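You operate a simulated robot arm through the tools that you are given. There is no shell and no other tool. Be economical: measure what you need, move in short steps, check, and stop when the job is done.

You run a simulated two-armed robot. Do the job below in one go: nothing can be reset, and whatever is moved stays where it is left.

Task
Open the red drawer, put both relays from the top of the packing bench away in the inside of the red drawer and shut the drawer again.

It is judged by the outcome, as a careful person would: the job done as asked, and still so three seconds after it is handed in. It fails if anything else is knocked over, pushed out of place, dropped, spilled or broken.

Robot
Two 7-joint arms with two-finger parallel grippers on one trunk, on a base that drives. Base frame: it is fixed to the floor where the robot stands at the start and does not move with it; the origin is under the middle of the robot, x ahead of it, y to its left, z up. Readings come in cm, degrees, newtons and seconds.
The left shoulder is at the start at [7, 16.3, 104.5], the right one opposite. With the tool pointing down near the work surface each hand reaches from about 40 to 88 cm from the robot's upright axis, wherever it stands, measured 20 degrees to its own side. Places, roughly: red drawer [90, 10, 60]; inside of the red drawer [90, 10, 60]. Payload 3.43 kg a hand.
Tool frame (each hand has its own): the origin (TCP) lies between the finger pads and is the grasp point; the fingertips stand 3.4 cm ahead of it; z points along the fingers, y is the line along which they close. Largest opening 12.8 cm; finger width 2.4, thickness 1.2; the body of the gripper, 4.8 by 13 cm, starts 9.6 cm behind the TCP.
Orientation is that of the tool frame in the base frame, as a unit quaternion [x, y, z, w]. With the fingers straight down and closing along the base's y, the tool's x points along the base's -x, its y along +y and its z along -z.

Tools
- The arms move only by the tool arm_command. It takes "left_targets", "right_targets" or both (then of equal length, played together; a hand with none holds still); each is a list of rows, each a list of 6 numbers: the shift along the base's x, y, z in cm, then the turn, a rotation vector about the base's x, y, z in degrees. In form: [[x, y, z, wx, wy, wz], ...]. A call has 1 to 20 rows; each row shifts and turns the commanded pose from where the row before left it. "left_hand" and "right_hand" are, for a hand that has rows, the gripper command, from -1 (fully open) to 1 (shut), values between in proportion, set as the call begins (left out, the last holds). Rows are played at 5 a second. More than 5 cm and 8.6 degrees between two rows, or a gripper value outside its range, and nothing of the call is played. Where a pose cannot be reached the arm comes as near as it can. A force on the tool above 40 N (or 10 N above the force at the start of the call, whichever is more), or a blocked arm, ends the call early, and 0.2 s more pass. The fingers move at their own pace (about 15.3 cm/s each) and stop on an object; they squeeze with about 29 N. The grip force told is the motor's: it shows also when the fingers shut on nothing. Time passes only in rows, and 0.2 s behind the last, so rows that do not move let the fingers close. It gives the time, the measured TCP pose, the force on the tool (base axes), the opening and the grip force at its end, in the units of the frame above (readings bear some noise).
- Cameras (640 x 400 px; columns grow to the right, rows downward): "scene" is now at [13.12, -1.53, 126.06]; the picture's right is [-0.18, -0.98, 0.00], its down [-0.68, 0.13, -0.72] and it looks along [0.71, -0.13, -0.69] (base axes); focal length 258 px, centre (320, 200). "left" rides on the left gripper at [-3.6, 0, -9.8] in its tool frame; the picture's right is [0.00, -1.00, 0.00], its down [0.97, 0.00, -0.24] and it looks along [0.24, 0.00, 0.97] (tool axes); focal length 218 px, centre (320, 200). "right" rides on the right gripper at [-3.6, 0, -9.8] in its tool frame; the picture's right is [0.00, -1.00, 0.00], its down [0.97, 0.00, -0.24] and it looks along [0.24, 0.00, 0.97] (tool axes); focal length 218 px, centre (320, 200). There is no depth. A picture from a camera that has moved, and an enlarged one, comes with that camera's place and axes in the base frame and with its lens.
- camera(camera): a new picture of that camera. It takes no simulated time.
- lift_body(by): slides the trunk up (or, below 0, down) by that many cm; the arms and the scene camera ride with it, the base frame stays. It gives what a move gives, with no picture.
- base_move(legs): drives the robot by 1 to 6 legs, each [ahead, left, turn to the left] in cm, cm and degrees, along the robot's own axes; the way and the turn of a leg run together, so that a leg with both is an arc; at most 150 cm and 180 degrees a leg. The arms and the cameras ride along, it lands a little off, and it stops where it bumps. It gives what a move gives.
- pan_tilt(pan, tilt): turns the head with the scene camera to pan (to the left, within 86 degrees either way) and tilt (down, from -29 to 69), counted from straight ahead of the robot. It gives what a move gives.
- enlarge(camera, box): a new picture of the part [left, top, right, bottom] of that camera's present view, enlarged. It takes no simulated time.
- sign_off(): hands the job in; it is judged then, once.

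Go step by step. Nothing tells you exact positions but the pictures and the camera data: compare them with the known pose of the tool, close in by small moves and look again before you grip or let go. The budget is 165 turns and 138 pictures, counting those below and the enlarged ones. Unless the task says otherwise, let go and move clear before handing in, and close with one line.

The tools are called after "Request:" by a JSON object that holds its "op" and its "data". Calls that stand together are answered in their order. arm_command: Moves the arms, as the interface text tells. Its arguments: {"type":"object","properties":{"left_targets":{"type":"array","items":{"type":"array","items":{"type":"number"}}},"left_hand":{"type":"number"},"right_targets":{"type":"array","items":{"type":"array","items":{"type":"number"}}},"right_hand":{"type":"number"}},"required":[]} The other tools are called the same way: lift_body (by) slides the trunk up or down; base_move (legs) drives the base; pan_tilt (pan, tilt) turns the head that bears the scene camera; camera (camera) takes a picture; enlarge (camera, box) takes an enlarged picture of a part of a camera's view; sign_off () hands the job in.

At the start:

```text
time_s: 0.0
left_eef_pos: [57.51, 14.47, 104.79]
left_ee_rot: [0.0, 1.0, 0.0, -0.001]
left_wrist_force: [-0.1, -0.3, -0.6]
left_finger_gap: 12.83
left_finger_force: 0.0
right_eef_pos: [42.67, -29.93, 94.74]
right_ee_rot: [0.001, 1.0, 0.0, -0.001]
right_wrist_force: [-0.1, -0.2, 0.7]
right_finger_gap: 12.8
right_finger_force: 0.0
trunk travel left (down, up): [-52.5, 41.5]
robot x, y, heading: [-0.44, -0.06, -0.0]
head pan, tilt: [-10.6, 43.7]
```

scene: 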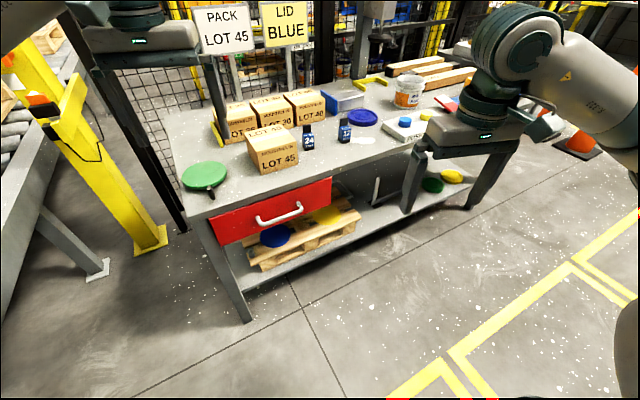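
right: 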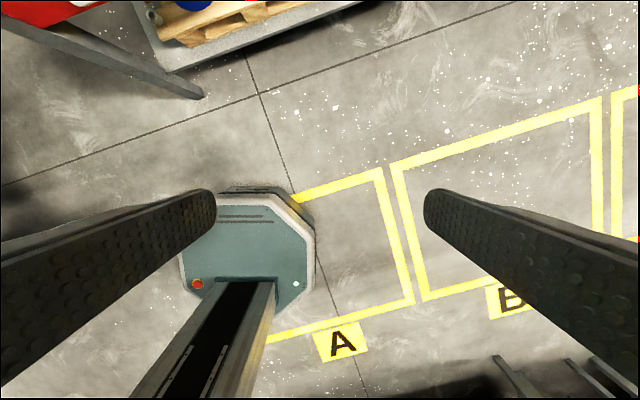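
left: 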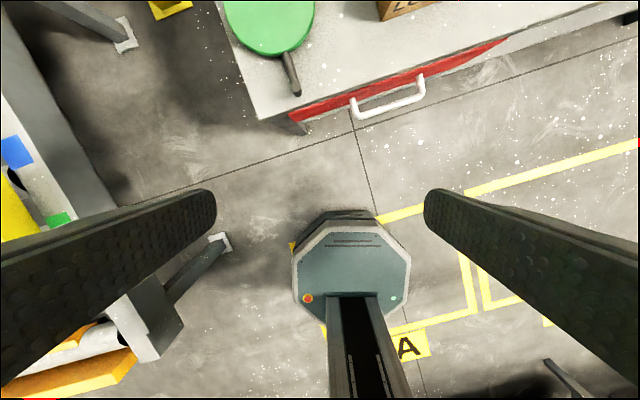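

I see the bench with the red drawer, its front turned at an angle to me, and two small blue items marked 24 and 12 that look like the relays. I'll look closer first.

Request:
{"op": "enlarge", "data": {"camera": "scene", "box": [170, 60, 410, 210]}}

Request:
{"op": "enlarge", "data": {"camera": "scene", "box": [180, 150, 420, 300]}}

Request:
{"op": "enlarge", "data": {"camera": "scene", "box": [270, 100, 370, 162]}}

```text
2.67 times, centred on (290, 135) of scene
camera zoom: at [13.12, -1.53, 126.06], right [-0.18, -0.98, 0.0], down [-0.68, 0.13, -0.72], along [0.71, -0.13, -0.69], focal length 687 px, centre (400, 373)
```

zoom: 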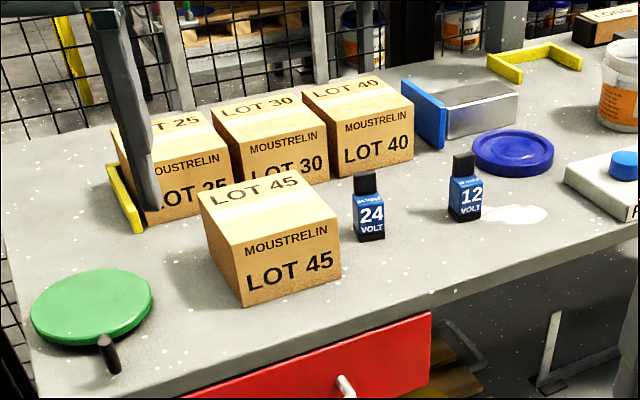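

```text
2.67 times, centred on (300, 225) of scene
camera zoom: at [13.12, -1.53, 126.06], right [-0.18, -0.98, 0.0], down [-0.68, 0.13, -0.72], along [0.71, -0.13, -0.69], focal length 687 px, centre (373, 133)
```

zoom: 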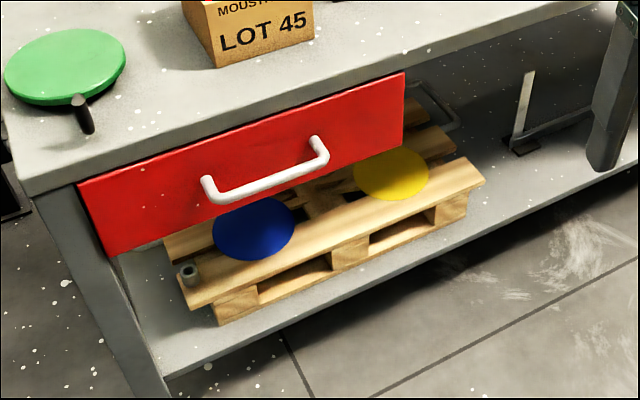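

```text
6.40 times, centred on (320, 131) of scene
camera zoom: at [13.12, -1.53, 126.06], right [-0.18, -0.98, 0.0], down [-0.68, 0.13, -0.72], along [0.71, -0.13, -0.69], focal length 1650 px, centre (320, 642)
```

zoom: 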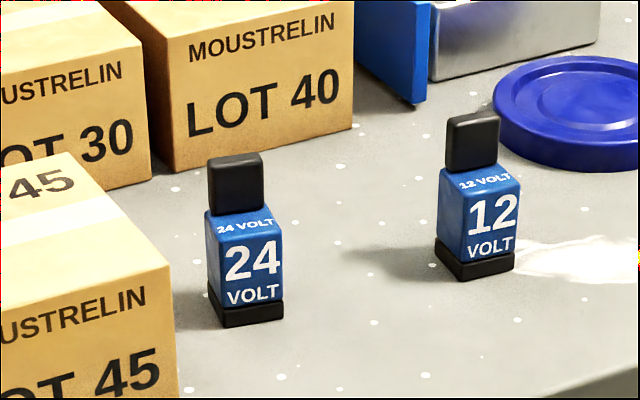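

The relays are confirmed (24 V near [93,-12], 12 V near [95,-26]). The bench is turned about 16.5° from me and the handle bar is near [71,1,67]. I'll square up to the bench and shift right.

Request:
{"op": "base_move", "data": {"legs": [[0, 0, 16.5], [0, -29, 0]]}}

Request:
{"op": "pan_tilt", "data": {"pan": 0, "tilt": 42}}

Request:
{"op": "camera", "data": {"camera": "scene"}}

Request:
{"op": "camera", "data": {"camera": "left"}}

```text
time_s: 3.0
left_eef_pos: [59.4, 2.41, 104.76]
left_ee_rot: [-0.144, 0.99, 0.0, 0.001]
left_wrist_force: [0.0, 0.1, -0.5]
left_finger_gap: 12.77
left_finger_force: 0.1
right_eef_pos: [57.82, -44.42, 94.87]
right_ee_rot: [-0.143, 0.99, 0.0, 0.0]
right_wrist_force: [-0.5, -1.0, 0.1]
right_finger_gap: 12.8
right_finger_force: 0.2
trunk travel left (down, up): [-52.5, 41.5]
robot x, y, heading: [8.22, -27.72, 16.5]
head pan, tilt: [-10.6, 43.7]
```

```text
time_s: 3.7
left_eef_pos: [59.37, 2.44, 104.94]
left_ee_rot: [-0.143, 0.99, -0.001, 0.001]
left_wrist_force: [0.3, -0.4, -0.6]
left_finger_gap: 12.83
left_finger_force: 0.1
right_eef_pos: [57.59, -44.3, 94.75]
right_ee_rot: [-0.144, 0.99, 0.0, 0.001]
right_wrist_force: [0.4, 0.8, 0.2]
right_finger_gap: 12.8
right_finger_force: 0.0
trunk travel left (down, up): [-52.5, 41.5]
robot x, y, heading: [8.57, -28.07, 16.6]
head pan, tilt: [0.0, 42.0]
```

```text
131 pictures are left
camera scene: at [21.1, -24.04, 126.31], right [0.28, -0.96, 0.0], down [-0.64, -0.19, -0.74], along [0.71, 0.21, -0.67], focal length 258 px, centre (320, 200)
```

scene: 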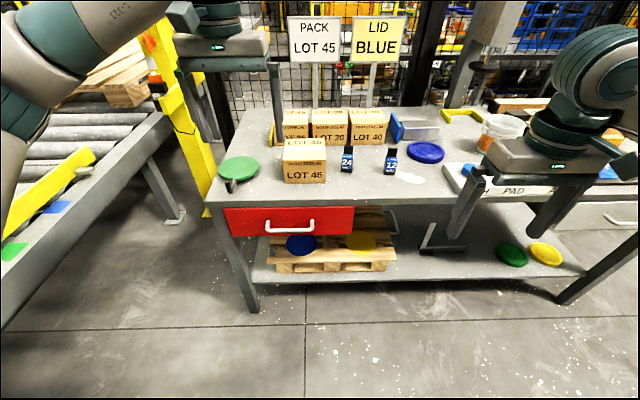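

```text
130 pictures are left
camera left: at [62.84, 3.45, 114.59], right [0.28, -0.96, 0.0], down [-0.93, -0.28, 0.24], along [-0.23, -0.07, -0.97], focal length 218 px, centre (320, 200)
```

left: 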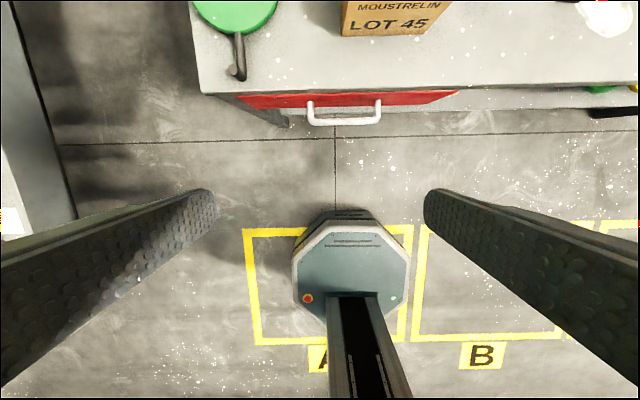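

Now square to the bench. In my own axes the bar is about 66 ahead, 9.5 left, at z about 66.4. I'll close the left fingers and bring them above the bar to hook it from behind.

Request:
{"op": "arm_command", "data": {"left_targets": [[2.43, -0.63, -4, 0, 0, 0], [2.43, -0.63, -4, 0, 0, 0], [2.43, -0.63, -4, 0, 0, 0], [2.43, -0.63, -4, 0, 0, 0], [0, 0, 0, 0, 0, 0]], "left_hand": 1}}

Request:
{"op": "camera", "data": {"camera": "left"}}

Request:
{"op": "camera", "data": {"camera": "scene"}}

```text
time_s: 4.9
left_eef_pos: [69.09, -0.26, 88.81]
left_ee_rot: [-0.144, 0.99, 0.0, 0.0]
left_wrist_force: [-0.8, 0.1, 0.1]
left_finger_gap: 0.01
left_finger_force: 29.6
right_eef_pos: [57.52, -44.3, 94.57]
right_ee_rot: [-0.143, 0.99, 0.0, 0.0]
right_wrist_force: [0.3, 0.4, 0.3]
right_finger_gap: 12.8
right_finger_force: 0.1
trunk travel left (down, up): [-52.5, 41.5]
robot x, y, heading: [8.14, -27.95, 16.6]
head pan, tilt: [0.0, 42.0]
```

```text
129 pictures are left
camera left: at [72.54, 0.84, 98.53], right [0.28, -0.96, 0.0], down [-0.93, -0.28, 0.24], along [-0.23, -0.07, -0.97], focal length 218 px, centre (320, 200)
```

left: 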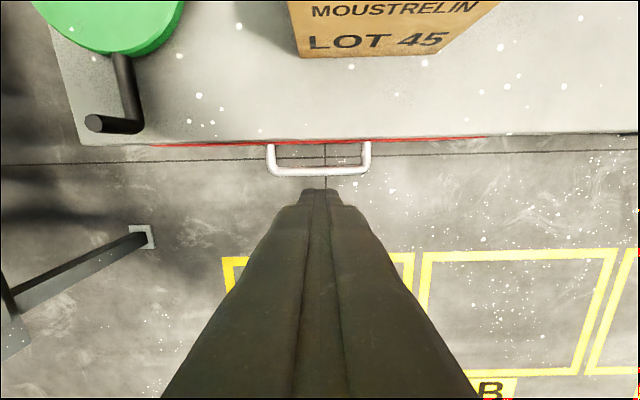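

```text
128 pictures are left
camera scene: at [21.03, -24.04, 126.32], right [0.28, -0.96, 0.0], down [-0.64, -0.19, -0.74], along [0.71, 0.21, -0.67], focal length 258 px, centre (320, 200)
```

scene: 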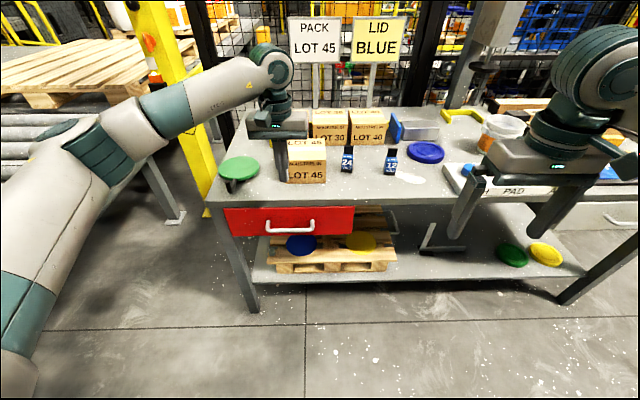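

The bar lies right below the TCP, with about a 3 cm gap behind it. A grip on the bar is firmer than a hook, so I'll turn the left hand 90° to close front-to-back, with the fingers about 4 cm apart.

Request:
{"op": "arm_command", "data": {"left_targets": [[0, 0, 0, 0, 0, -8.2], [0, 0, 0, 0, 0, -8.2], [0, 0, 0, 0, 0, -8.2], [0, 0, 0, 0, 0, -8.2], [0, 0, 0, 0, 0, -8.2], [0, 0, 0, 0, 0, -8.2], [0, 0, 0, 0, 0, -8.2], [0, 0, 0, 0, 0, -8.2], [0, 0, 0, 0, 0, -8.2], [0, 0, 0, 0, 0, -8.2], [0, 0, 0, 0, 0, -8], [-0.38, -0.11, -3, 0, 0, 0], [0, 0, 0, 0, 0, 0]], "left_hand": 0.375}}

Request:
{"op": "camera", "data": {"camera": "left"}}

Request:
{"op": "camera", "data": {"camera": "scene"}}

```text
time_s: 7.7
left_eef_pos: [68.65, -0.34, 85.91]
left_ee_rot: [0.327, 0.945, 0.0, -0.001]
left_wrist_force: [-0.1, -0.5, 0.1]
left_finger_gap: 4.0
left_finger_force: 0.1
left hand out of reach, approached as far as the arm can: row 8, 9, 10, 11
right_eef_pos: [57.67, -44.55, 94.9]
right_ee_rot: [-0.144, 0.99, 0.0, 0.0]
right_wrist_force: [0.4, -0.4, -0.2]
right_finger_gap: 12.83
right_finger_force: 0.1
trunk travel left (down, up): [-52.5, 41.5]
robot x, y, heading: [8.06, -28.07, 16.7]
head pan, tilt: [0.0, 42.0]
```

```text
127 pictures are left
camera left: at [71.47, -2.54, 95.61], right [-0.62, -0.79, 0.0], down [-0.76, 0.6, 0.24], along [-0.19, 0.15, -0.97], focal length 218 px, centre (320, 200)
```

left: 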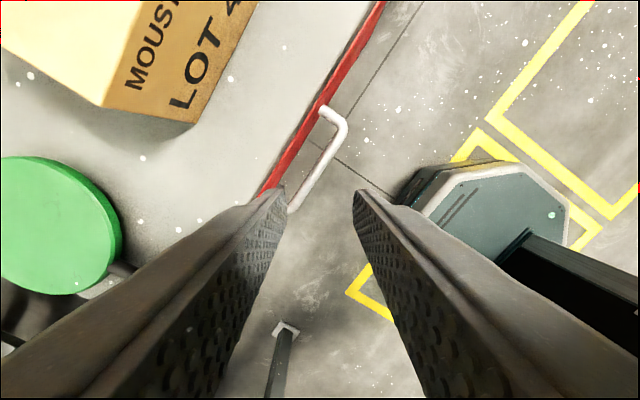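

```text
126 pictures are left
camera scene: at [21.07, -24.1, 126.32], right [0.28, -0.96, 0.0], down [-0.64, -0.19, -0.74], along [0.71, 0.21, -0.67], focal length 258 px, centre (320, 200)
```

scene: 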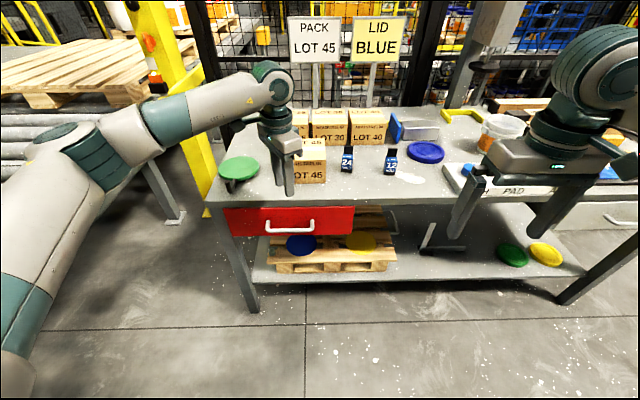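

The wrist stops short at about 55° this way, so I'll turn it the other way instead.

Request:
{"op": "arm_command", "data": {"left_targets": [[0, 0, 0, 0, 0, 8.5], [0, 0, 0, 0, 0, 8.5], [0, 0, 0, 0, 0, 8.5], [0, 0, 0, 0, 0, 8.5], [0, 0, 0, 0, 0, 8.5], [0, 0, 0, 0, 0, 8.5], [0, 0, 0, 0, 0, 8.5], [0, 0, 0, 0, 0, 8.5], [0, 0, 0, 0, 0, 8.5], [0, 0, 0, 0, 0, 8.5], [0, 0, 0, 0, 0, 8.5], [0, 0, 0, 0, 0, 8.5], [0, 0, 0, 0, 0, 8.5], [0, 0, 0, 0, 0, 8.5], [0, 0, 0, 0, 0, 8.5], [0, 0, 0, 0, 0, 0]]}}

```text
time_s: 11.1
left_eef_pos: [68.68, -0.24, 85.87]
left_ee_rot: [-0.704, 0.71, 0.0, 0.0]
left_wrist_force: [0.4, -0.2, -0.4]
left_finger_gap: 3.96
left_finger_force: 0.1
right_eef_pos: [57.81, -44.42, 94.75]
right_ee_rot: [-0.144, 0.99, -0.001, 0.0]
right_wrist_force: [0.4, 0.6, -0.4]
right_finger_gap: 12.81
right_finger_force: 0.1
trunk travel left (down, up): [-52.5, 41.5]
robot x, y, heading: [8.35, -27.82, 16.2]
head pan, tilt: [0.0, 42.0]
```

Request:
{"op": "arm_command", "data": {"left_targets": [[0, 0, 0, 0, 0, 8.5], [0, 0, 0, 0, 0, 8.5], [0, 0, 0, 0, 0, 0]]}}

Request:
{"op": "camera", "data": {"camera": "left"}}

```text
time_s: 11.9
left_eef_pos: [68.72, -0.37, 85.9]
left_ee_rot: [0.801, -0.599, 0.0, 0.0]
left_wrist_force: [0.0, 0.4, -0.1]
left_finger_gap: 3.98
left_finger_force: 0.0
right_eef_pos: [57.76, -44.35, 94.78]
right_ee_rot: [-0.143, 0.99, 0.0, -0.001]
right_wrist_force: [0.2, 0.2, -0.3]
right_finger_gap: 12.82
right_finger_force: 0.0
trunk travel left (down, up): [-52.5, 41.5]
robot x, y, heading: [8.42, -27.74, 16.3]
head pan, tilt: [0.0, 42.0]
```

```text
125 pictures are left
camera left: at [67.69, 3.22, 95.58], right [0.96, 0.28, 0.0], down [0.27, -0.93, 0.24], along [0.07, -0.23, -0.97], focal length 218 px, centre (320, 200)
```

left: 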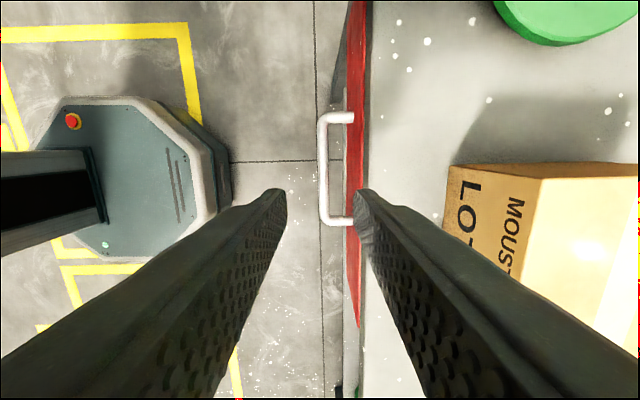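

The view from above shows the bar running between the fingers, with the right finger over the gap. I'll go straight down.

Request:
{"op": "arm_command", "data": {"left_targets": [[0, 0, -4, 0, 0, 0], [0, 0, -4, 0, 0, 0], [0, 0, -4, 0, 0, 0], [0, 0, 0, 0, 0, 0]]}}

Request:
{"op": "camera", "data": {"camera": "left"}}

```text
time_s: 12.9
left_eef_pos: [68.66, -0.2, 73.92]
left_ee_rot: [0.801, -0.599, 0.0, 0.0]
left_wrist_force: [-0.9, 0.1, -0.6]
left_finger_gap: 3.98
left_finger_force: 0.1
right_eef_pos: [57.59, -44.5, 94.71]
right_ee_rot: [-0.143, 0.99, 0.0, 0.0]
right_wrist_force: [0.0, -0.4, -0.6]
right_finger_gap: 12.8
right_finger_force: 0.0
trunk travel left (down, up): [-52.5, 41.5]
robot x, y, heading: [8.22, -27.83, 16.6]
head pan, tilt: [0.0, 42.0]
```

```text
124 pictures are left
camera left: at [67.69, 3.22, 83.54], right [0.96, 0.28, 0.0], down [0.27, -0.93, 0.24], along [0.07, -0.23, -0.97], focal length 218 px, centre (320, 200)
```

left: 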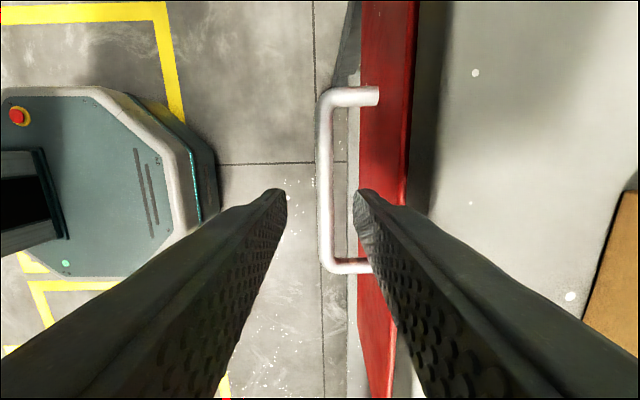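

Request:
{"op": "arm_command", "data": {"left_targets": [[0, 0, -3.2, 0, 0, 0], [0, 0, -3.2, 0, 0, 0], [0, 0, 0, 0, 0, 0]]}}

Request:
{"op": "camera", "data": {"camera": "left"}}

```text
time_s: 13.7
left_eef_pos: [68.69, -0.38, 67.54]
left_ee_rot: [0.801, -0.599, 0.0, 0.0]
left_wrist_force: [0.1, 0.3, -0.2]
left_finger_gap: 3.97
left_finger_force: 0.0
right_eef_pos: [57.55, -44.36, 94.73]
right_ee_rot: [-0.143, 0.99, 0.0, 0.0]
right_wrist_force: [0.2, -0.9, 0.5]
right_finger_gap: 12.81
right_finger_force: 0.0
trunk travel left (down, up): [-52.5, 41.5]
robot x, y, heading: [8.41, -27.58, 16.8]
head pan, tilt: [0.0, 42.0]
```

```text
123 pictures are left
camera left: at [67.72, 3.15, 77.21], right [0.96, 0.28, 0.0], down [0.27, -0.93, 0.24], along [0.07, -0.23, -0.97], focal length 218 px, centre (320, 200)
```

left: 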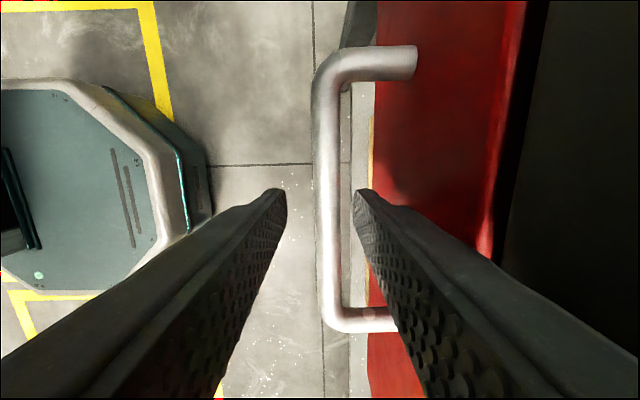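

The bar sits between the fingers. I'll go down 1 cm, centre on it and close.

Request:
{"op": "arm_command", "data": {"left_targets": [[0.3, 0.1, -1.0, 0, 0, 0], [0, 0, 0, 0, 0, 0]]}}

Request:
{"op": "arm_command", "data": {"left_targets": [[0, 0, 0, 0, 0, 0], [0, 0, 0, 0, 0, 0], [0, 0, 0, 0, 0, 0]], "left_hand": 1}}

Request:
{"op": "camera", "data": {"camera": "left"}}

```text
time_s: 14.3
left_eef_pos: [69.03, -0.18, 66.43]
left_ee_rot: [0.801, -0.599, 0.0, 0.0]
left_wrist_force: [0.2, -1.0, 0.6]
left_finger_gap: 3.97
left_finger_force: 0.1
right_eef_pos: [57.68, -44.31, 94.65]
right_ee_rot: [-0.143, 0.99, -0.001, 0.001]
right_wrist_force: [0.6, 1.1, -0.3]
right_finger_gap: 12.79
right_finger_force: 0.1
trunk travel left (down, up): [-52.5, 41.5]
robot x, y, heading: [7.98, -27.62, 16.6]
head pan, tilt: [0.0, 42.0]
```

```text
time_s: 15.1
left_eef_pos: [68.98, -0.15, 66.33]
left_ee_rot: [0.801, -0.599, 0.001, 0.0]
left_wrist_force: [0.6, -0.5, -1.4]
left_finger_gap: 1.45
left_finger_force: 45.3
right_eef_pos: [57.67, -44.36, 94.74]
right_ee_rot: [-0.144, 0.99, 0.0, 0.0]
right_wrist_force: [0.4, 0.4, -0.6]
right_finger_gap: 12.8
right_finger_force: 0.1
trunk travel left (down, up): [-52.5, 41.5]
robot x, y, heading: [8.18, -27.54, 16.4]
head pan, tilt: [0.0, 42.0]
```

```text
122 pictures are left
camera left: at [68.04, 3.29, 76.2], right [0.96, 0.28, 0.0], down [0.27, -0.93, 0.24], along [0.07, -0.23, -0.97], focal length 218 px, centre (320, 200)
```

left: 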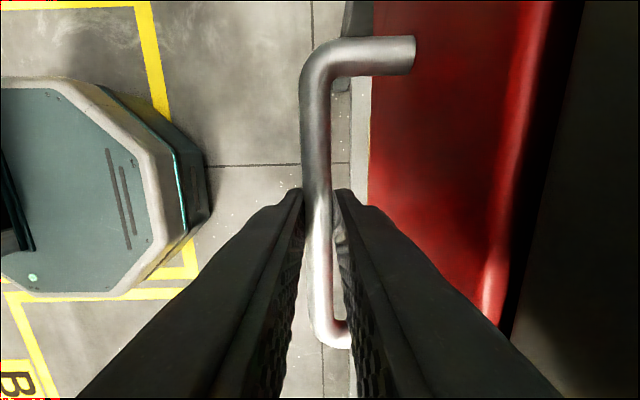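

The bar is gripped with the fingers 1.45 cm apart. I'll pull the drawer straight out along the bench normal.

Request:
{"op": "arm_command", "data": {"left_targets": [[-1.44, -0.42, 0, 0, 0, 0], [-1.44, -0.42, 0, 0, 0, 0], [-1.44, -0.42, 0, 0, 0, 0], [-1.44, -0.42, 0, 0, 0, 0], [0, 0, 0, 0, 0, 0]]}}

Request:
{"op": "camera", "data": {"camera": "scene"}}

```text
time_s: 16.3
left_eef_pos: [63.32, -2.04, 66.47]
left_ee_rot: [0.801, -0.599, 0.0, 0.001]
left_wrist_force: [2.5, -11.4, -0.6]
left_finger_gap: 1.46
left_finger_force: 44.8
right_eef_pos: [57.64, -44.54, 94.82]
right_ee_rot: [-0.144, 0.99, 0.002, -0.001]
right_wrist_force: [-0.6, 0.0, -0.3]
right_finger_gap: 12.8
right_finger_force: 0.2
trunk travel left (down, up): [-52.5, 41.5]
robot x, y, heading: [8.48, -27.69, 16.5]
head pan, tilt: [0.0, 42.0]
```

```text
121 pictures are left
camera scene: at [21.14, -24.18, 126.31], right [0.28, -0.96, 0.0], down [-0.64, -0.19, -0.74], along [0.71, 0.21, -0.67], focal length 258 px, centre (320, 200)
```

scene: 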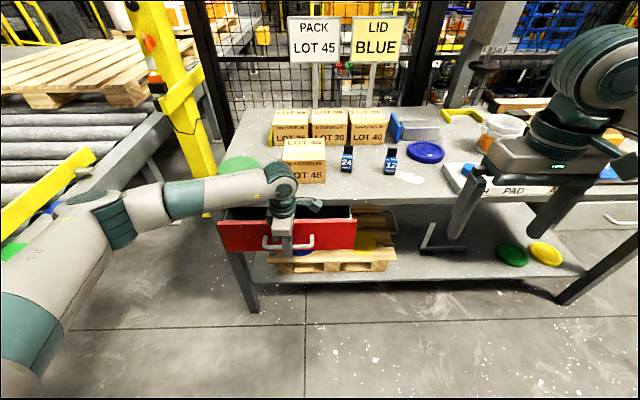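

The drawer slides. There is a small side force, so I'll correct the pull direction slightly and keep pulling.

Request:
{"op": "arm_command", "data": {"left_targets": [[-1.43, -0.6, 0, 0, 0, 0], [-1.43, -0.48, 0, 0, 0, 0], [-1.43, -0.48, 0, 0, 0, 0], [-1.43, -0.48, 0, 0, 0, 0], [-1.43, -0.48, 0, 0, 0, 0], [-1.43, -0.48, 0, 0, 0, 0], [-1.43, -0.48, 0, 0, 0, 0], [0, 0, 0, 0, 0, 0]]}}

Request:
{"op": "camera", "data": {"camera": "scene"}}

```text
time_s: 18.1
left_eef_pos: [53.13, -5.35, 66.53]
left_ee_rot: [0.801, -0.599, -0.001, 0.0]
left_wrist_force: [2.0, -5.5, 3.5]
left_finger_gap: 1.43
left_finger_force: 45.2
right_eef_pos: [57.67, -44.41, 94.75]
right_ee_rot: [-0.143, 0.99, -0.001, 0.0]
right_wrist_force: [-0.2, 0.3, -0.8]
right_finger_gap: 12.8
right_finger_force: 0.0
trunk travel left (down, up): [-52.5, 41.5]
robot x, y, heading: [8.23, -27.65, 16.6]
head pan, tilt: [0.0, 42.0]
```

```text
120 pictures are left
camera scene: at [21.08, -24.12, 126.31], right [0.28, -0.96, 0.0], down [-0.64, -0.19, -0.74], along [0.71, 0.21, -0.67], focal length 258 px, centre (320, 200)
```

scene: 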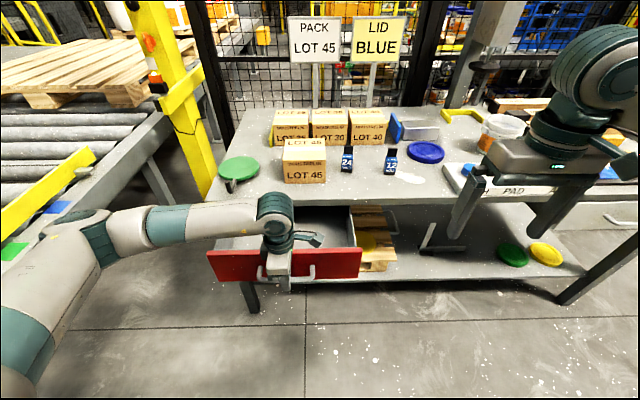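

About 16.7 cm open, on a line of roughly 18°. I'll pull about 8 cm more.

Request:
{"op": "arm_command", "data": {"left_targets": [[-1.33, -0.45, 0, 0, 0, 0], [-1.33, -0.43, 0, 0, 0, 0], [-1.33, -0.43, 0, 0, 0, 0], [-1.33, -0.43, 0, 0, 0, 0], [-1.33, -0.43, 0, 0, 0, 0], [-1.33, -0.43, 0, 0, 0, 0], [0, 0, 0, 0, 0, 0]]}}

Request:
{"op": "camera", "data": {"camera": "scene"}}

```text
time_s: 19.7
left_eef_pos: [45.28, -7.78, 66.4]
left_ee_rot: [0.801, -0.599, -0.001, 0.001]
left_wrist_force: [-1.6, 1.3, -5.3]
left_finger_gap: 1.44
left_finger_force: 45.4
right_eef_pos: [57.71, -44.27, 94.84]
right_ee_rot: [-0.144, 0.99, 0.0, 0.0]
right_wrist_force: [-0.9, -0.1, 0.5]
right_finger_gap: 12.82
right_finger_force: 0.1
trunk travel left (down, up): [-52.5, 41.5]
robot x, y, heading: [7.95, -27.91, 16.5]
head pan, tilt: [0.0, 42.0]
```

```text
119 pictures are left
camera scene: at [21.12, -24.02, 126.3], right [0.28, -0.96, 0.0], down [-0.64, -0.19, -0.74], along [0.71, 0.21, -0.67], focal length 258 px, centre (320, 200)
```

scene: 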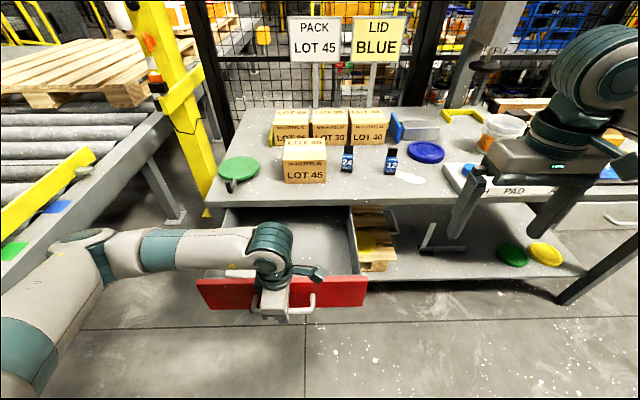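

The drawer is about 25 cm open and looks empty. I'll let go, lift the left hand clear, and look at the inside.

Request:
{"op": "arm_command", "data": {"left_targets": [[0, 0, 0, 0, 0, 0], [0, 0, 0, 0, 0, 0], [0, 0, 4, 0, 0, 0], [0, 0, 4, 0, 0, 0], [0, 0, 4, 0, 0, 0], [0, 0, 5, 0, 0, 0], [0, 0, 5, 0, 0, 0], [0, 0, 5, 0, 0, 0], [0, 0, 0, 0, 0, 0]], "left_hand": 0.375}}

Request:
{"op": "camera", "data": {"camera": "left"}}

Request:
{"op": "camera", "data": {"camera": "scene"}}

Request:
{"op": "enlarge", "data": {"camera": "scene", "box": [320, 130, 420, 192]}}

```text
time_s: 21.7
left_eef_pos: [45.09, -7.91, 93.55]
left_ee_rot: [0.801, -0.599, 0.0, 0.001]
left_wrist_force: [-0.9, 0.3, -0.3]
left_finger_gap: 3.96
left_finger_force: 0.1
right_eef_pos: [57.77, -44.37, 94.79]
right_ee_rot: [-0.144, 0.99, 0.0, 0.0]
right_wrist_force: [0.0, 1.7, -0.1]
right_finger_gap: 12.82
right_finger_force: 0.0
trunk travel left (down, up): [-52.5, 41.5]
robot x, y, heading: [8.3, -27.31, 16.4]
head pan, tilt: [0.0, 42.0]
```

```text
118 pictures are left
camera left: at [44.14, -4.44, 103.17], right [0.96, 0.28, 0.0], down [0.27, -0.93, 0.24], along [0.07, -0.23, -0.97], focal length 218 px, centre (320, 200)
```

left: 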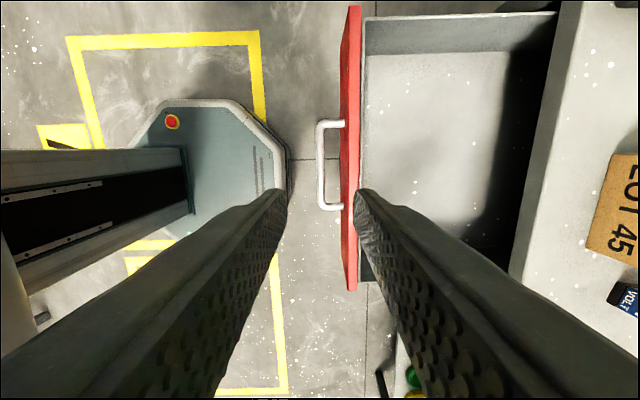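

```text
117 pictures are left
camera scene: at [21.13, -24.01, 126.3], right [0.28, -0.96, 0.0], down [-0.64, -0.19, -0.74], along [0.71, 0.21, -0.67], focal length 258 px, centre (320, 200)
```

scene: 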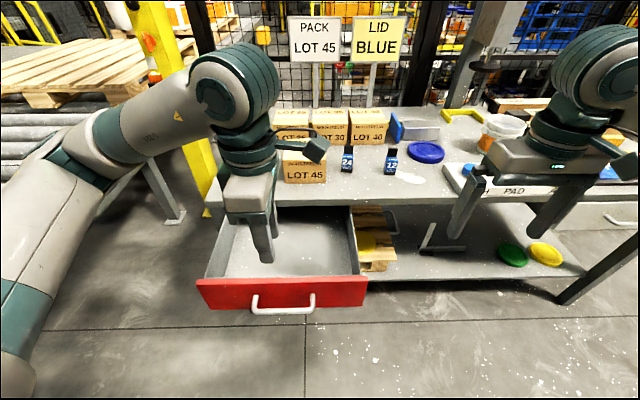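

```text
6.40 times, centred on (370, 161) of scene
camera zoom: at [21.13, -24.01, 126.3], right [0.28, -0.96, 0.0], down [-0.64, -0.19, -0.74], along [0.71, 0.21, -0.67], focal length 1650 px, centre (0, 450)
```

zoom: 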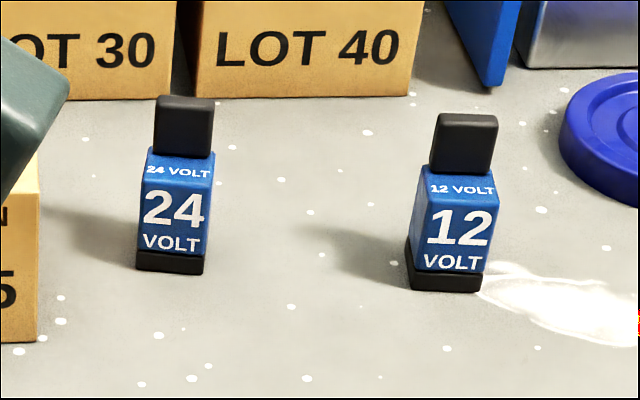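

The drawer is empty and about 14 cm tall (z ≈ 58–72), so the relays, about 10 cm tall, should fit standing. I'll drive a little nearer so the right hand can reach them.

Request:
{"op": "base_move", "data": {"legs": [[9, 0, 0]]}}

Request:
{"op": "arm_command", "data": {"right_targets": [[3.5, 2.5, 0, 0, 0, 0], [3.5, 2.5, 0, 0, 0, 0], [3.5, 2.5, 0, 0, 0, 0], [0, 0, 0, 0, 0, 0]], "right_hand": -0.1}}

Request:
{"op": "camera", "data": {"camera": "right"}}

Request:
{"op": "camera", "data": {"camera": "scene"}}

```text
time_s: 22.8
left_eef_pos: [53.7, -5.5, 93.45]
left_ee_rot: [0.8, -0.599, 0.0, 0.0]
left_wrist_force: [-0.5, 0.5, 0.4]
left_finger_gap: 4.0
left_finger_force: 0.1
right_eef_pos: [66.3, -41.83, 94.7]
right_ee_rot: [-0.143, 0.99, 0.0, -0.001]
right_wrist_force: [0.2, -0.4, -0.5]
right_finger_gap: 12.79
right_finger_force: 0.1
trunk travel left (down, up): [-52.5, 41.5]
robot x, y, heading: [16.63, -25.41, 16.5]
head pan, tilt: [0.0, 42.0]
```

```text
time_s: 23.8
left_eef_pos: [53.52, -5.6, 93.52]
left_ee_rot: [0.8, -0.6, -0.001, 0.0]
left_wrist_force: [0.0, -0.5, 1.3]
left_finger_gap: 3.98
left_finger_force: 0.1
right_eef_pos: [76.72, -34.38, 94.58]
right_ee_rot: [-0.143, 0.99, 0.001, 0.0]
right_wrist_force: [0.2, -0.9, 0.9]
right_finger_gap: 7.07
right_finger_force: 0.1
trunk travel left (down, up): [-52.5, 41.5]
robot x, y, heading: [16.59, -25.08, 16.6]
head pan, tilt: [0.0, 42.0]
```

```text
115 pictures are left
camera right: at [80.2, -33.49, 104.45], right [0.28, -0.96, 0.0], down [-0.93, -0.28, 0.24], along [-0.23, -0.07, -0.97], focal length 218 px, centre (320, 200)
```

right: 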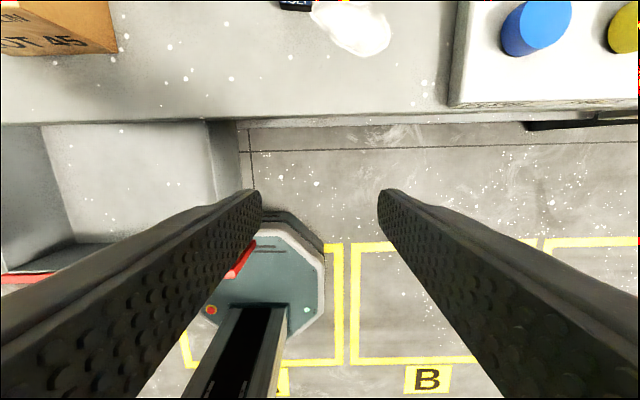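

```text
114 pictures are left
camera scene: at [29.57, -21.61, 126.32], right [0.28, -0.96, 0.0], down [-0.64, -0.19, -0.74], along [0.71, 0.21, -0.67], focal length 258 px, centre (320, 200)
```

scene: 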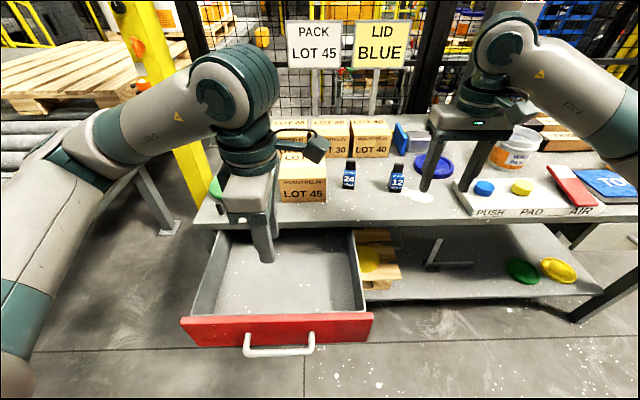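

The 12 V relay is about 20 cm ahead of and 2.3 cm left of the right TCP. I'll move most of the way at safe height and look again.

Request:
{"op": "arm_command", "data": {"right_targets": [[3.67, 1.7, 0, 0, 0, 0], [3.67, 1.7, 0, 0, 0, 0], [3.67, 1.7, 0, 0, 0, 0], [3.67, 1.7, 0, 0, 0, 0], [0, 0, 0, 0, 0, 0]]}}

Request:
{"op": "camera", "data": {"camera": "right"}}

Request:
{"op": "camera", "data": {"camera": "scene"}}

```text
time_s: 25.0
left_eef_pos: [53.58, -5.62, 93.54]
left_ee_rot: [0.8, -0.6, -0.001, 0.0]
left_wrist_force: [0.2, -1.1, 0.4]
left_finger_gap: 3.97
left_finger_force: 0.1
right_eef_pos: [91.43, -27.61, 94.73]
right_ee_rot: [-0.143, 0.99, 0.0, 0.001]
right_wrist_force: [-0.6, -0.4, -0.7]
right_finger_gap: 7.04
right_finger_force: 0.1
trunk travel left (down, up): [-52.5, 41.5]
robot x, y, heading: [16.65, -25.67, 16.8]
head pan, tilt: [0.0, 42.0]
```

```text
113 pictures are left
camera right: at [94.82, -26.7, 104.54], right [0.28, -0.96, 0.0], down [-0.93, -0.28, 0.24], along [-0.23, -0.07, -0.97], focal length 218 px, centre (320, 200)
```

right: 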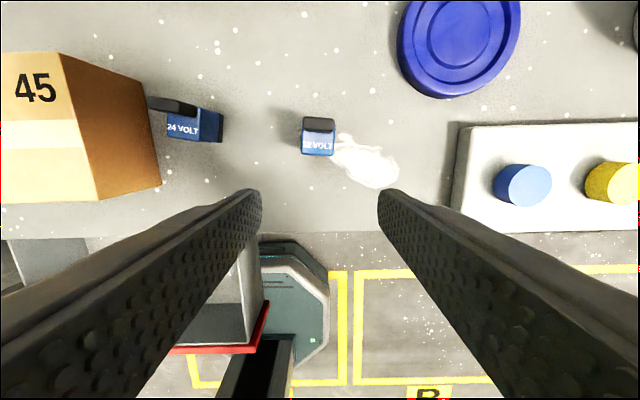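

```text
112 pictures are left
camera scene: at [29.59, -21.6, 126.32], right [0.28, -0.96, 0.0], down [-0.64, -0.19, -0.74], along [0.71, 0.21, -0.67], focal length 258 px, centre (320, 200)
```

scene: 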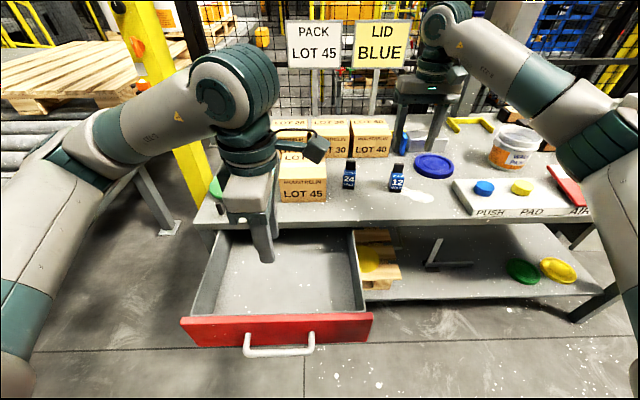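

Request:
{"op": "arm_command", "data": {"right_targets": [[2.06, 0.62, 0, 0, 0, 0], [2.06, 0.62, 0, 0, 0, 0], [0, 0, -3, 0, 0, 0], [0, 0, 0, 0, 0, 0]]}}

Request:
{"op": "camera", "data": {"camera": "right"}}

Request:
{"op": "enlarge", "data": {"camera": "scene", "box": [330, 100, 490, 200]}}

```text
time_s: 26.0
left_eef_pos: [53.73, -5.42, 93.29]
left_ee_rot: [0.8, -0.6, 0.0, 0.0]
left_wrist_force: [0.1, -0.9, 0.1]
left_finger_gap: 4.0
left_finger_force: 0.1
right_eef_pos: [95.42, -26.22, 91.83]
right_ee_rot: [-0.143, 0.99, 0.0, 0.0]
right_wrist_force: [-0.1, -0.4, 0.6]
right_finger_gap: 7.03
right_finger_force: 0.0
trunk travel left (down, up): [-52.5, 41.5]
robot x, y, heading: [16.61, -25.52, 16.5]
head pan, tilt: [0.0, 42.0]
```

```text
111 pictures are left
camera right: at [98.87, -25.3, 101.58], right [0.28, -0.96, 0.0], down [-0.93, -0.28, 0.24], along [-0.23, -0.07, -0.97], focal length 218 px, centre (320, 200)
```

right: 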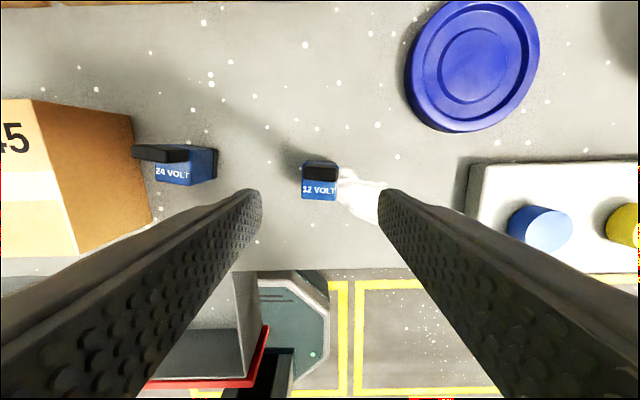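

```text
4.00 times, centred on (410, 150) of scene
camera zoom: at [29.57, -21.48, 126.32], right [0.28, -0.96, 0.0], down [-0.64, -0.19, -0.74], along [0.71, 0.21, -0.67], focal length 1031 px, centre (-40, 400)
```

zoom: 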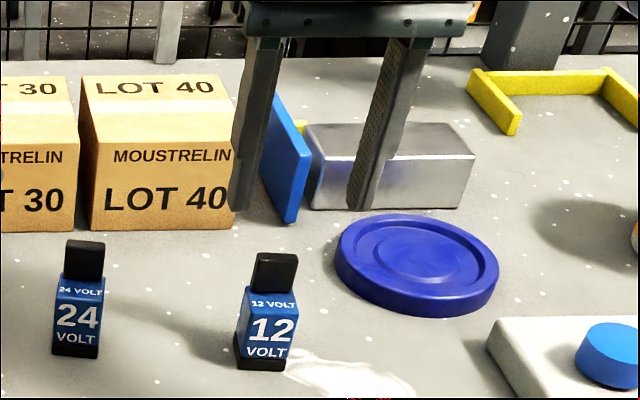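

The 12 V relay is centred between the fingers, about 8 cm tall and 3.5 cm wide. I'll go down and grip it.

Request:
{"op": "arm_command", "data": {"right_targets": [[0, 0, -4, 0, 0, 0], [0, 0, -4, 0, 0, 0], [0, 0, -3, 0, 0, 0], [0, 0, 0, 0, 0, 0]]}}

Request:
{"op": "camera", "data": {"camera": "right"}}

Request:
{"op": "enlarge", "data": {"camera": "scene", "box": [330, 120, 490, 220]}}

```text
time_s: 27.0
left_eef_pos: [53.6, -5.4, 93.5]
left_ee_rot: [0.8, -0.6, 0.0, 0.0]
left_wrist_force: [0.4, 0.2, -0.6]
left_finger_gap: 4.0
left_finger_force: 0.0
right_eef_pos: [95.48, -26.17, 80.67]
right_ee_rot: [-0.144, 0.99, -0.001, 0.0]
right_wrist_force: [-0.8, 0.3, 0.3]
right_finger_gap: 7.04
right_finger_force: 0.1
trunk travel left (down, up): [-52.5, 41.5]
robot x, y, heading: [16.48, -25.41, 16.4]
head pan, tilt: [0.0, 42.0]
```

```text
109 pictures are left
camera right: at [98.93, -25.35, 90.54], right [0.28, -0.96, 0.0], down [-0.93, -0.28, 0.24], along [-0.23, -0.07, -0.97], focal length 218 px, centre (320, 200)
```

right: 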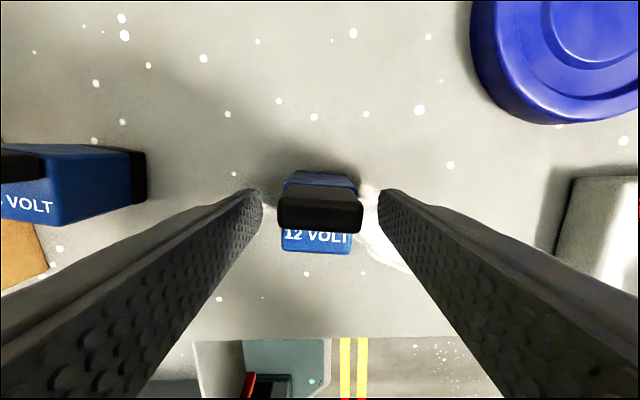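

```text
4.00 times, centred on (410, 170) of scene
camera zoom: at [29.59, -21.52, 126.31], right [0.28, -0.96, 0.0], down [-0.64, -0.19, -0.74], along [0.71, 0.21, -0.67], focal length 1031 px, centre (-40, 320)
```

zoom: 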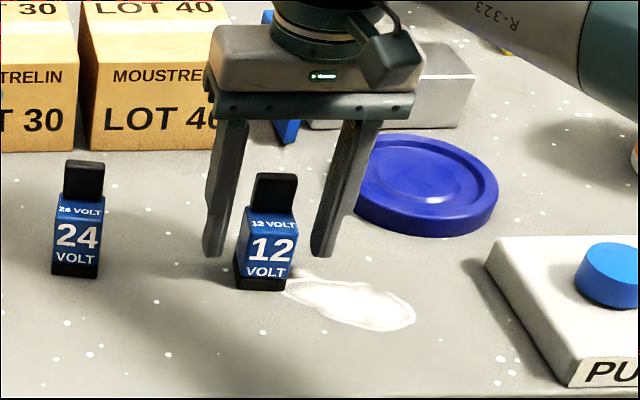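

Request:
{"op": "arm_command", "data": {"right_targets": [[0.6, 0.15, -1.1, 0, 0, 0], [0, 0, 0, 0, 0, 0]]}}

Request:
{"op": "arm_command", "data": {"right_targets": [[0, 0, 0, 0, 0, 0], [0, 0, 0, 0, 0, 0], [0, 0, 0, 0, 0, 0]], "right_hand": 1}}

Request:
{"op": "camera", "data": {"camera": "right"}}

```text
time_s: 27.6
left_eef_pos: [53.69, -5.54, 93.37]
left_ee_rot: [0.8, -0.599, 0.0, 0.0]
left_wrist_force: [0.6, 0.5, -0.4]
left_finger_gap: 3.99
left_finger_force: 0.0
right_eef_pos: [95.98, -26.22, 79.58]
right_ee_rot: [-0.144, 0.99, 0.001, 0.0]
right_wrist_force: [0.0, 0.0, 0.4]
right_finger_gap: 7.05
right_finger_force: 0.0
trunk travel left (down, up): [-52.5, 41.5]
robot x, y, heading: [16.81, -25.09, 16.9]
head pan, tilt: [0.0, 42.0]
```

```text
time_s: 28.4
left_eef_pos: [53.44, -5.6, 93.42]
left_ee_rot: [0.801, -0.599, 0.0, 0.0]
left_wrist_force: [0.0, 0.7, 0.3]
left_finger_gap: 3.99
left_finger_force: 0.1
right_eef_pos: [96.1, -26.05, 79.64]
right_ee_rot: [-0.143, 0.99, 0.0, -0.001]
right_wrist_force: [-0.6, -0.7, 0.4]
right_finger_gap: 3.53
right_finger_force: 29.4
trunk travel left (down, up): [-52.5, 41.5]
robot x, y, heading: [16.53, -25.41, 16.8]
head pan, tilt: [0.0, 42.0]
```

```text
107 pictures are left
camera right: at [99.55, -25.26, 89.41], right [0.28, -0.96, 0.0], down [-0.93, -0.28, 0.24], along [-0.23, -0.07, -0.97], focal length 218 px, centre (320, 200)
```

right: 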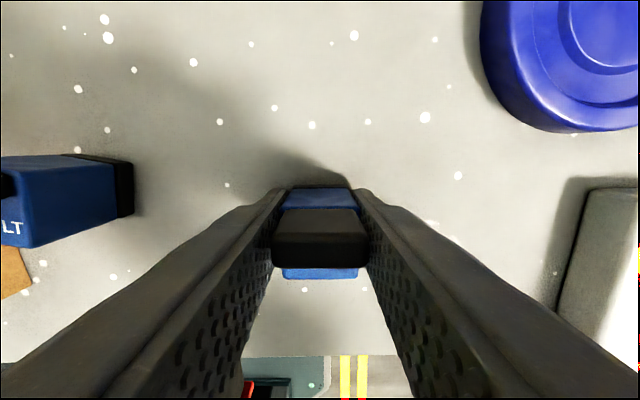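

The 12 V relay is gripped with the fingers 3.5 cm apart. I'll lift it while the left hand moves out to the left, away from the drawer.

Request:
{"op": "arm_command", "data": {"right_targets": [[0, 0, 2, 0, 0, 0], [0, 0, 3, 0, 0, 0], [0, 0, 4, 0, 0, 0], [0, 0, 4, 0, 0, 0], [0, 0, 2.5, 0, 0, 0], [0, 0, 0, 0, 0, 0]], "left_targets": [[-1.2, 4, 1, 0, 0, 0], [-1.2, 4, 1, 0, 0, 0], [-1.2, 4, 1, 0, 0, 0], [-1.2, 4, 1, 0, 0, 0], [-1.2, 4, 1, 0, 0, 0], [0, 0, 0, 0, 0, 0]]}}

Request:
{"op": "camera", "data": {"camera": "scene"}}

```text
time_s: 29.8
left_eef_pos: [47.78, 14.51, 98.29]
left_ee_rot: [0.8, -0.6, 0.0, 0.0]
left_wrist_force: [-0.4, 0.1, 0.5]
left_finger_gap: 3.98
left_finger_force: 0.0
right_eef_pos: [96.09, -26.28, 95.18]
right_ee_rot: [-0.143, 0.99, 0.0, -0.001]
right_wrist_force: [-0.4, -0.4, -0.7]
right_finger_gap: 3.53
right_finger_force: 29.3
trunk travel left (down, up): [-52.5, 41.5]
robot x, y, heading: [16.56, -25.42, 16.7]
head pan, tilt: [0.0, 42.0]
```

```text
106 pictures are left
camera scene: at [29.75, -21.6, 126.29], right [0.28, -0.96, 0.0], down [-0.64, -0.19, -0.74], along [0.71, 0.21, -0.67], focal length 258 px, centre (320, 200)
```

scene: 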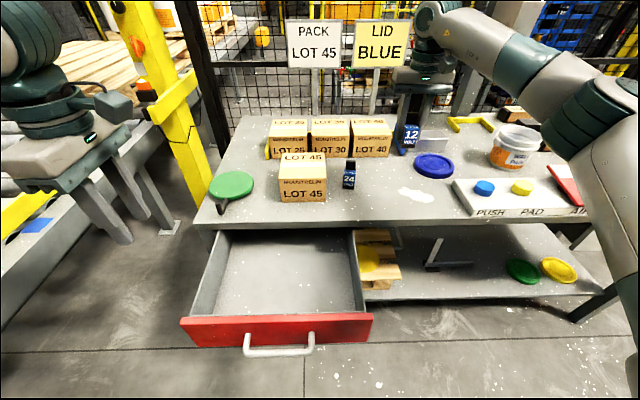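

The left hand is clear and the drawer is fully visible. I'll carry the relay over the drawer at height.

Request:
{"op": "arm_command", "data": {"right_targets": [[-3.84, 2.36, 0, 0, 0, 0], [-3.84, 2.36, 0, 0, 0, 0], [-3.84, 2.36, 0, 0, 0, 0], [-3.84, 2.36, 0, 0, 0, 0], [-3.84, 2.36, 0, 0, 0, 0], [-3.84, 2.36, 0, 0, 0, 0], [-3.84, 2.36, 0, 0, 0, 0], [-3.84, 2.36, 0, 0, 0, 0], [-3.84, 2.36, 0, 0, 0, 0], [0, 0, 0, 0, 0, 0]]}}

Request:
{"op": "camera", "data": {"camera": "scene"}}

Request:
{"op": "camera", "data": {"camera": "right"}}

```text
time_s: 32.0
left_eef_pos: [47.65, 14.41, 98.46]
left_ee_rot: [0.8, -0.6, 0.001, 0.001]
left_wrist_force: [0.5, -0.3, 0.2]
left_finger_gap: 3.99
left_finger_force: 0.1
right_eef_pos: [61.53, -5.05, 95.08]
right_ee_rot: [-0.143, 0.99, 0.0, 0.001]
right_wrist_force: [0.2, -0.5, -1.1]
right_finger_gap: 3.55
right_finger_force: 28.5
trunk travel left (down, up): [-52.5, 41.5]
robot x, y, heading: [16.96, -25.01, 16.4]
head pan, tilt: [0.0, 42.0]
```

```text
105 pictures are left
camera scene: at [29.69, -21.6, 126.3], right [0.28, -0.96, 0.0], down [-0.64, -0.19, -0.74], along [0.71, 0.21, -0.67], focal length 258 px, centre (320, 200)
```

scene: 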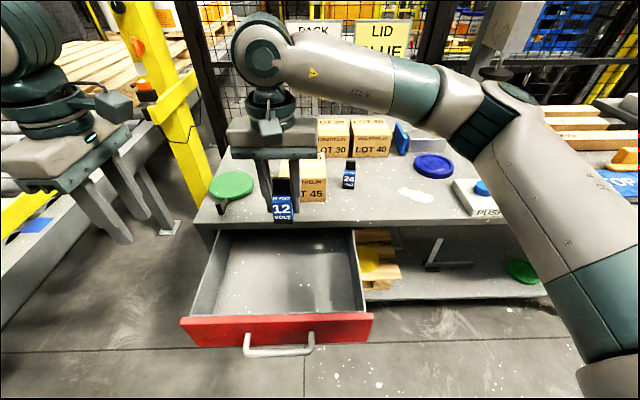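

```text
104 pictures are left
camera right: at [64.93, -4.17, 104.89], right [0.28, -0.96, 0.0], down [-0.93, -0.28, 0.24], along [-0.23, -0.07, -0.97], focal length 218 px, centre (320, 200)
```

right: 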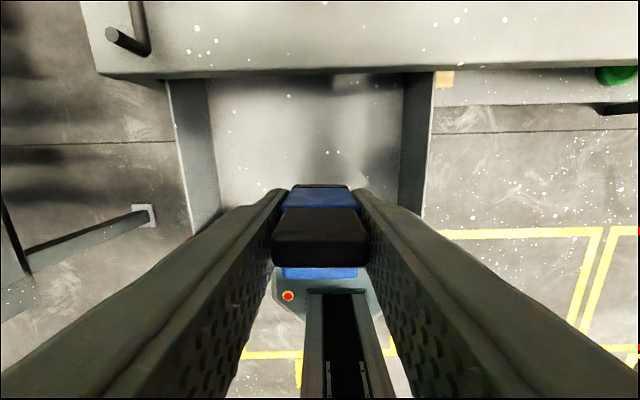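

The relay is over the middle of the drawer, well clear of the bench edge. I'll lower most of the way.

Request:
{"op": "arm_command", "data": {"right_targets": [[0, 0, -4.3, 0, 0, 0], [0, 0, -4.3, 0, 0, 0], [0, 0, -4.3, 0, 0, 0], [0, 0, -4.3, 0, 0, 0], [0, 0, -4.3, 0, 0, 0], [0, 0, -3.5, 0, 0, 0], [0, 0, 0, 0, 0, 0]]}}

Request:
{"op": "camera", "data": {"camera": "scene"}}

Request:
{"op": "enlarge", "data": {"camera": "scene", "box": [180, 200, 380, 325]}}

```text
time_s: 33.6
left_eef_pos: [47.68, 14.44, 98.39]
left_ee_rot: [0.801, -0.599, 0.0, 0.0]
left_wrist_force: [0.0, -0.9, -0.4]
left_finger_gap: 3.98
left_finger_force: 0.0
right_eef_pos: [61.35, -4.84, 70.11]
right_ee_rot: [-0.144, 0.99, 0.0, 0.0]
right_wrist_force: [-0.3, 0.9, -0.1]
right_finger_gap: 3.53
right_finger_force: 29.4
trunk travel left (down, up): [-52.5, 41.5]
robot x, y, heading: [17.04, -25.18, 16.7]
head pan, tilt: [0.0, 42.0]
```

```text
103 pictures are left
camera scene: at [29.6, -21.52, 126.31], right [0.28, -0.96, 0.0], down [-0.64, -0.19, -0.74], along [0.71, 0.21, -0.67], focal length 258 px, centre (320, 200)
```

scene: 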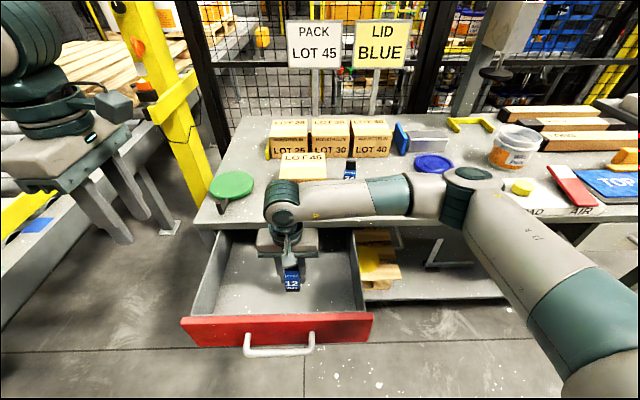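

```text
3.20 times, centred on (280, 262) of scene
camera zoom: at [29.6, -21.52, 126.31], right [0.28, -0.96, 0.0], down [-0.64, -0.19, -0.74], along [0.71, 0.21, -0.67], focal length 825 px, centre (448, 0)
```

zoom: 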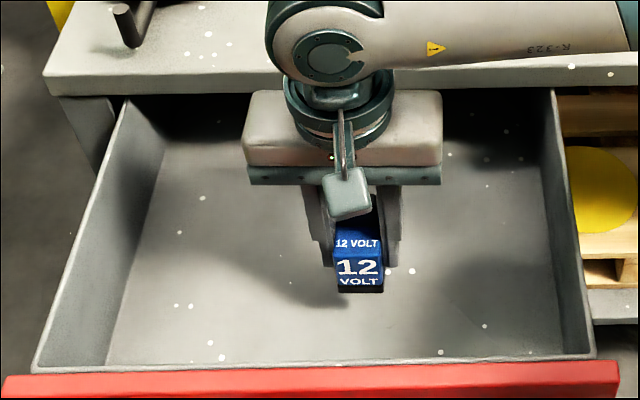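

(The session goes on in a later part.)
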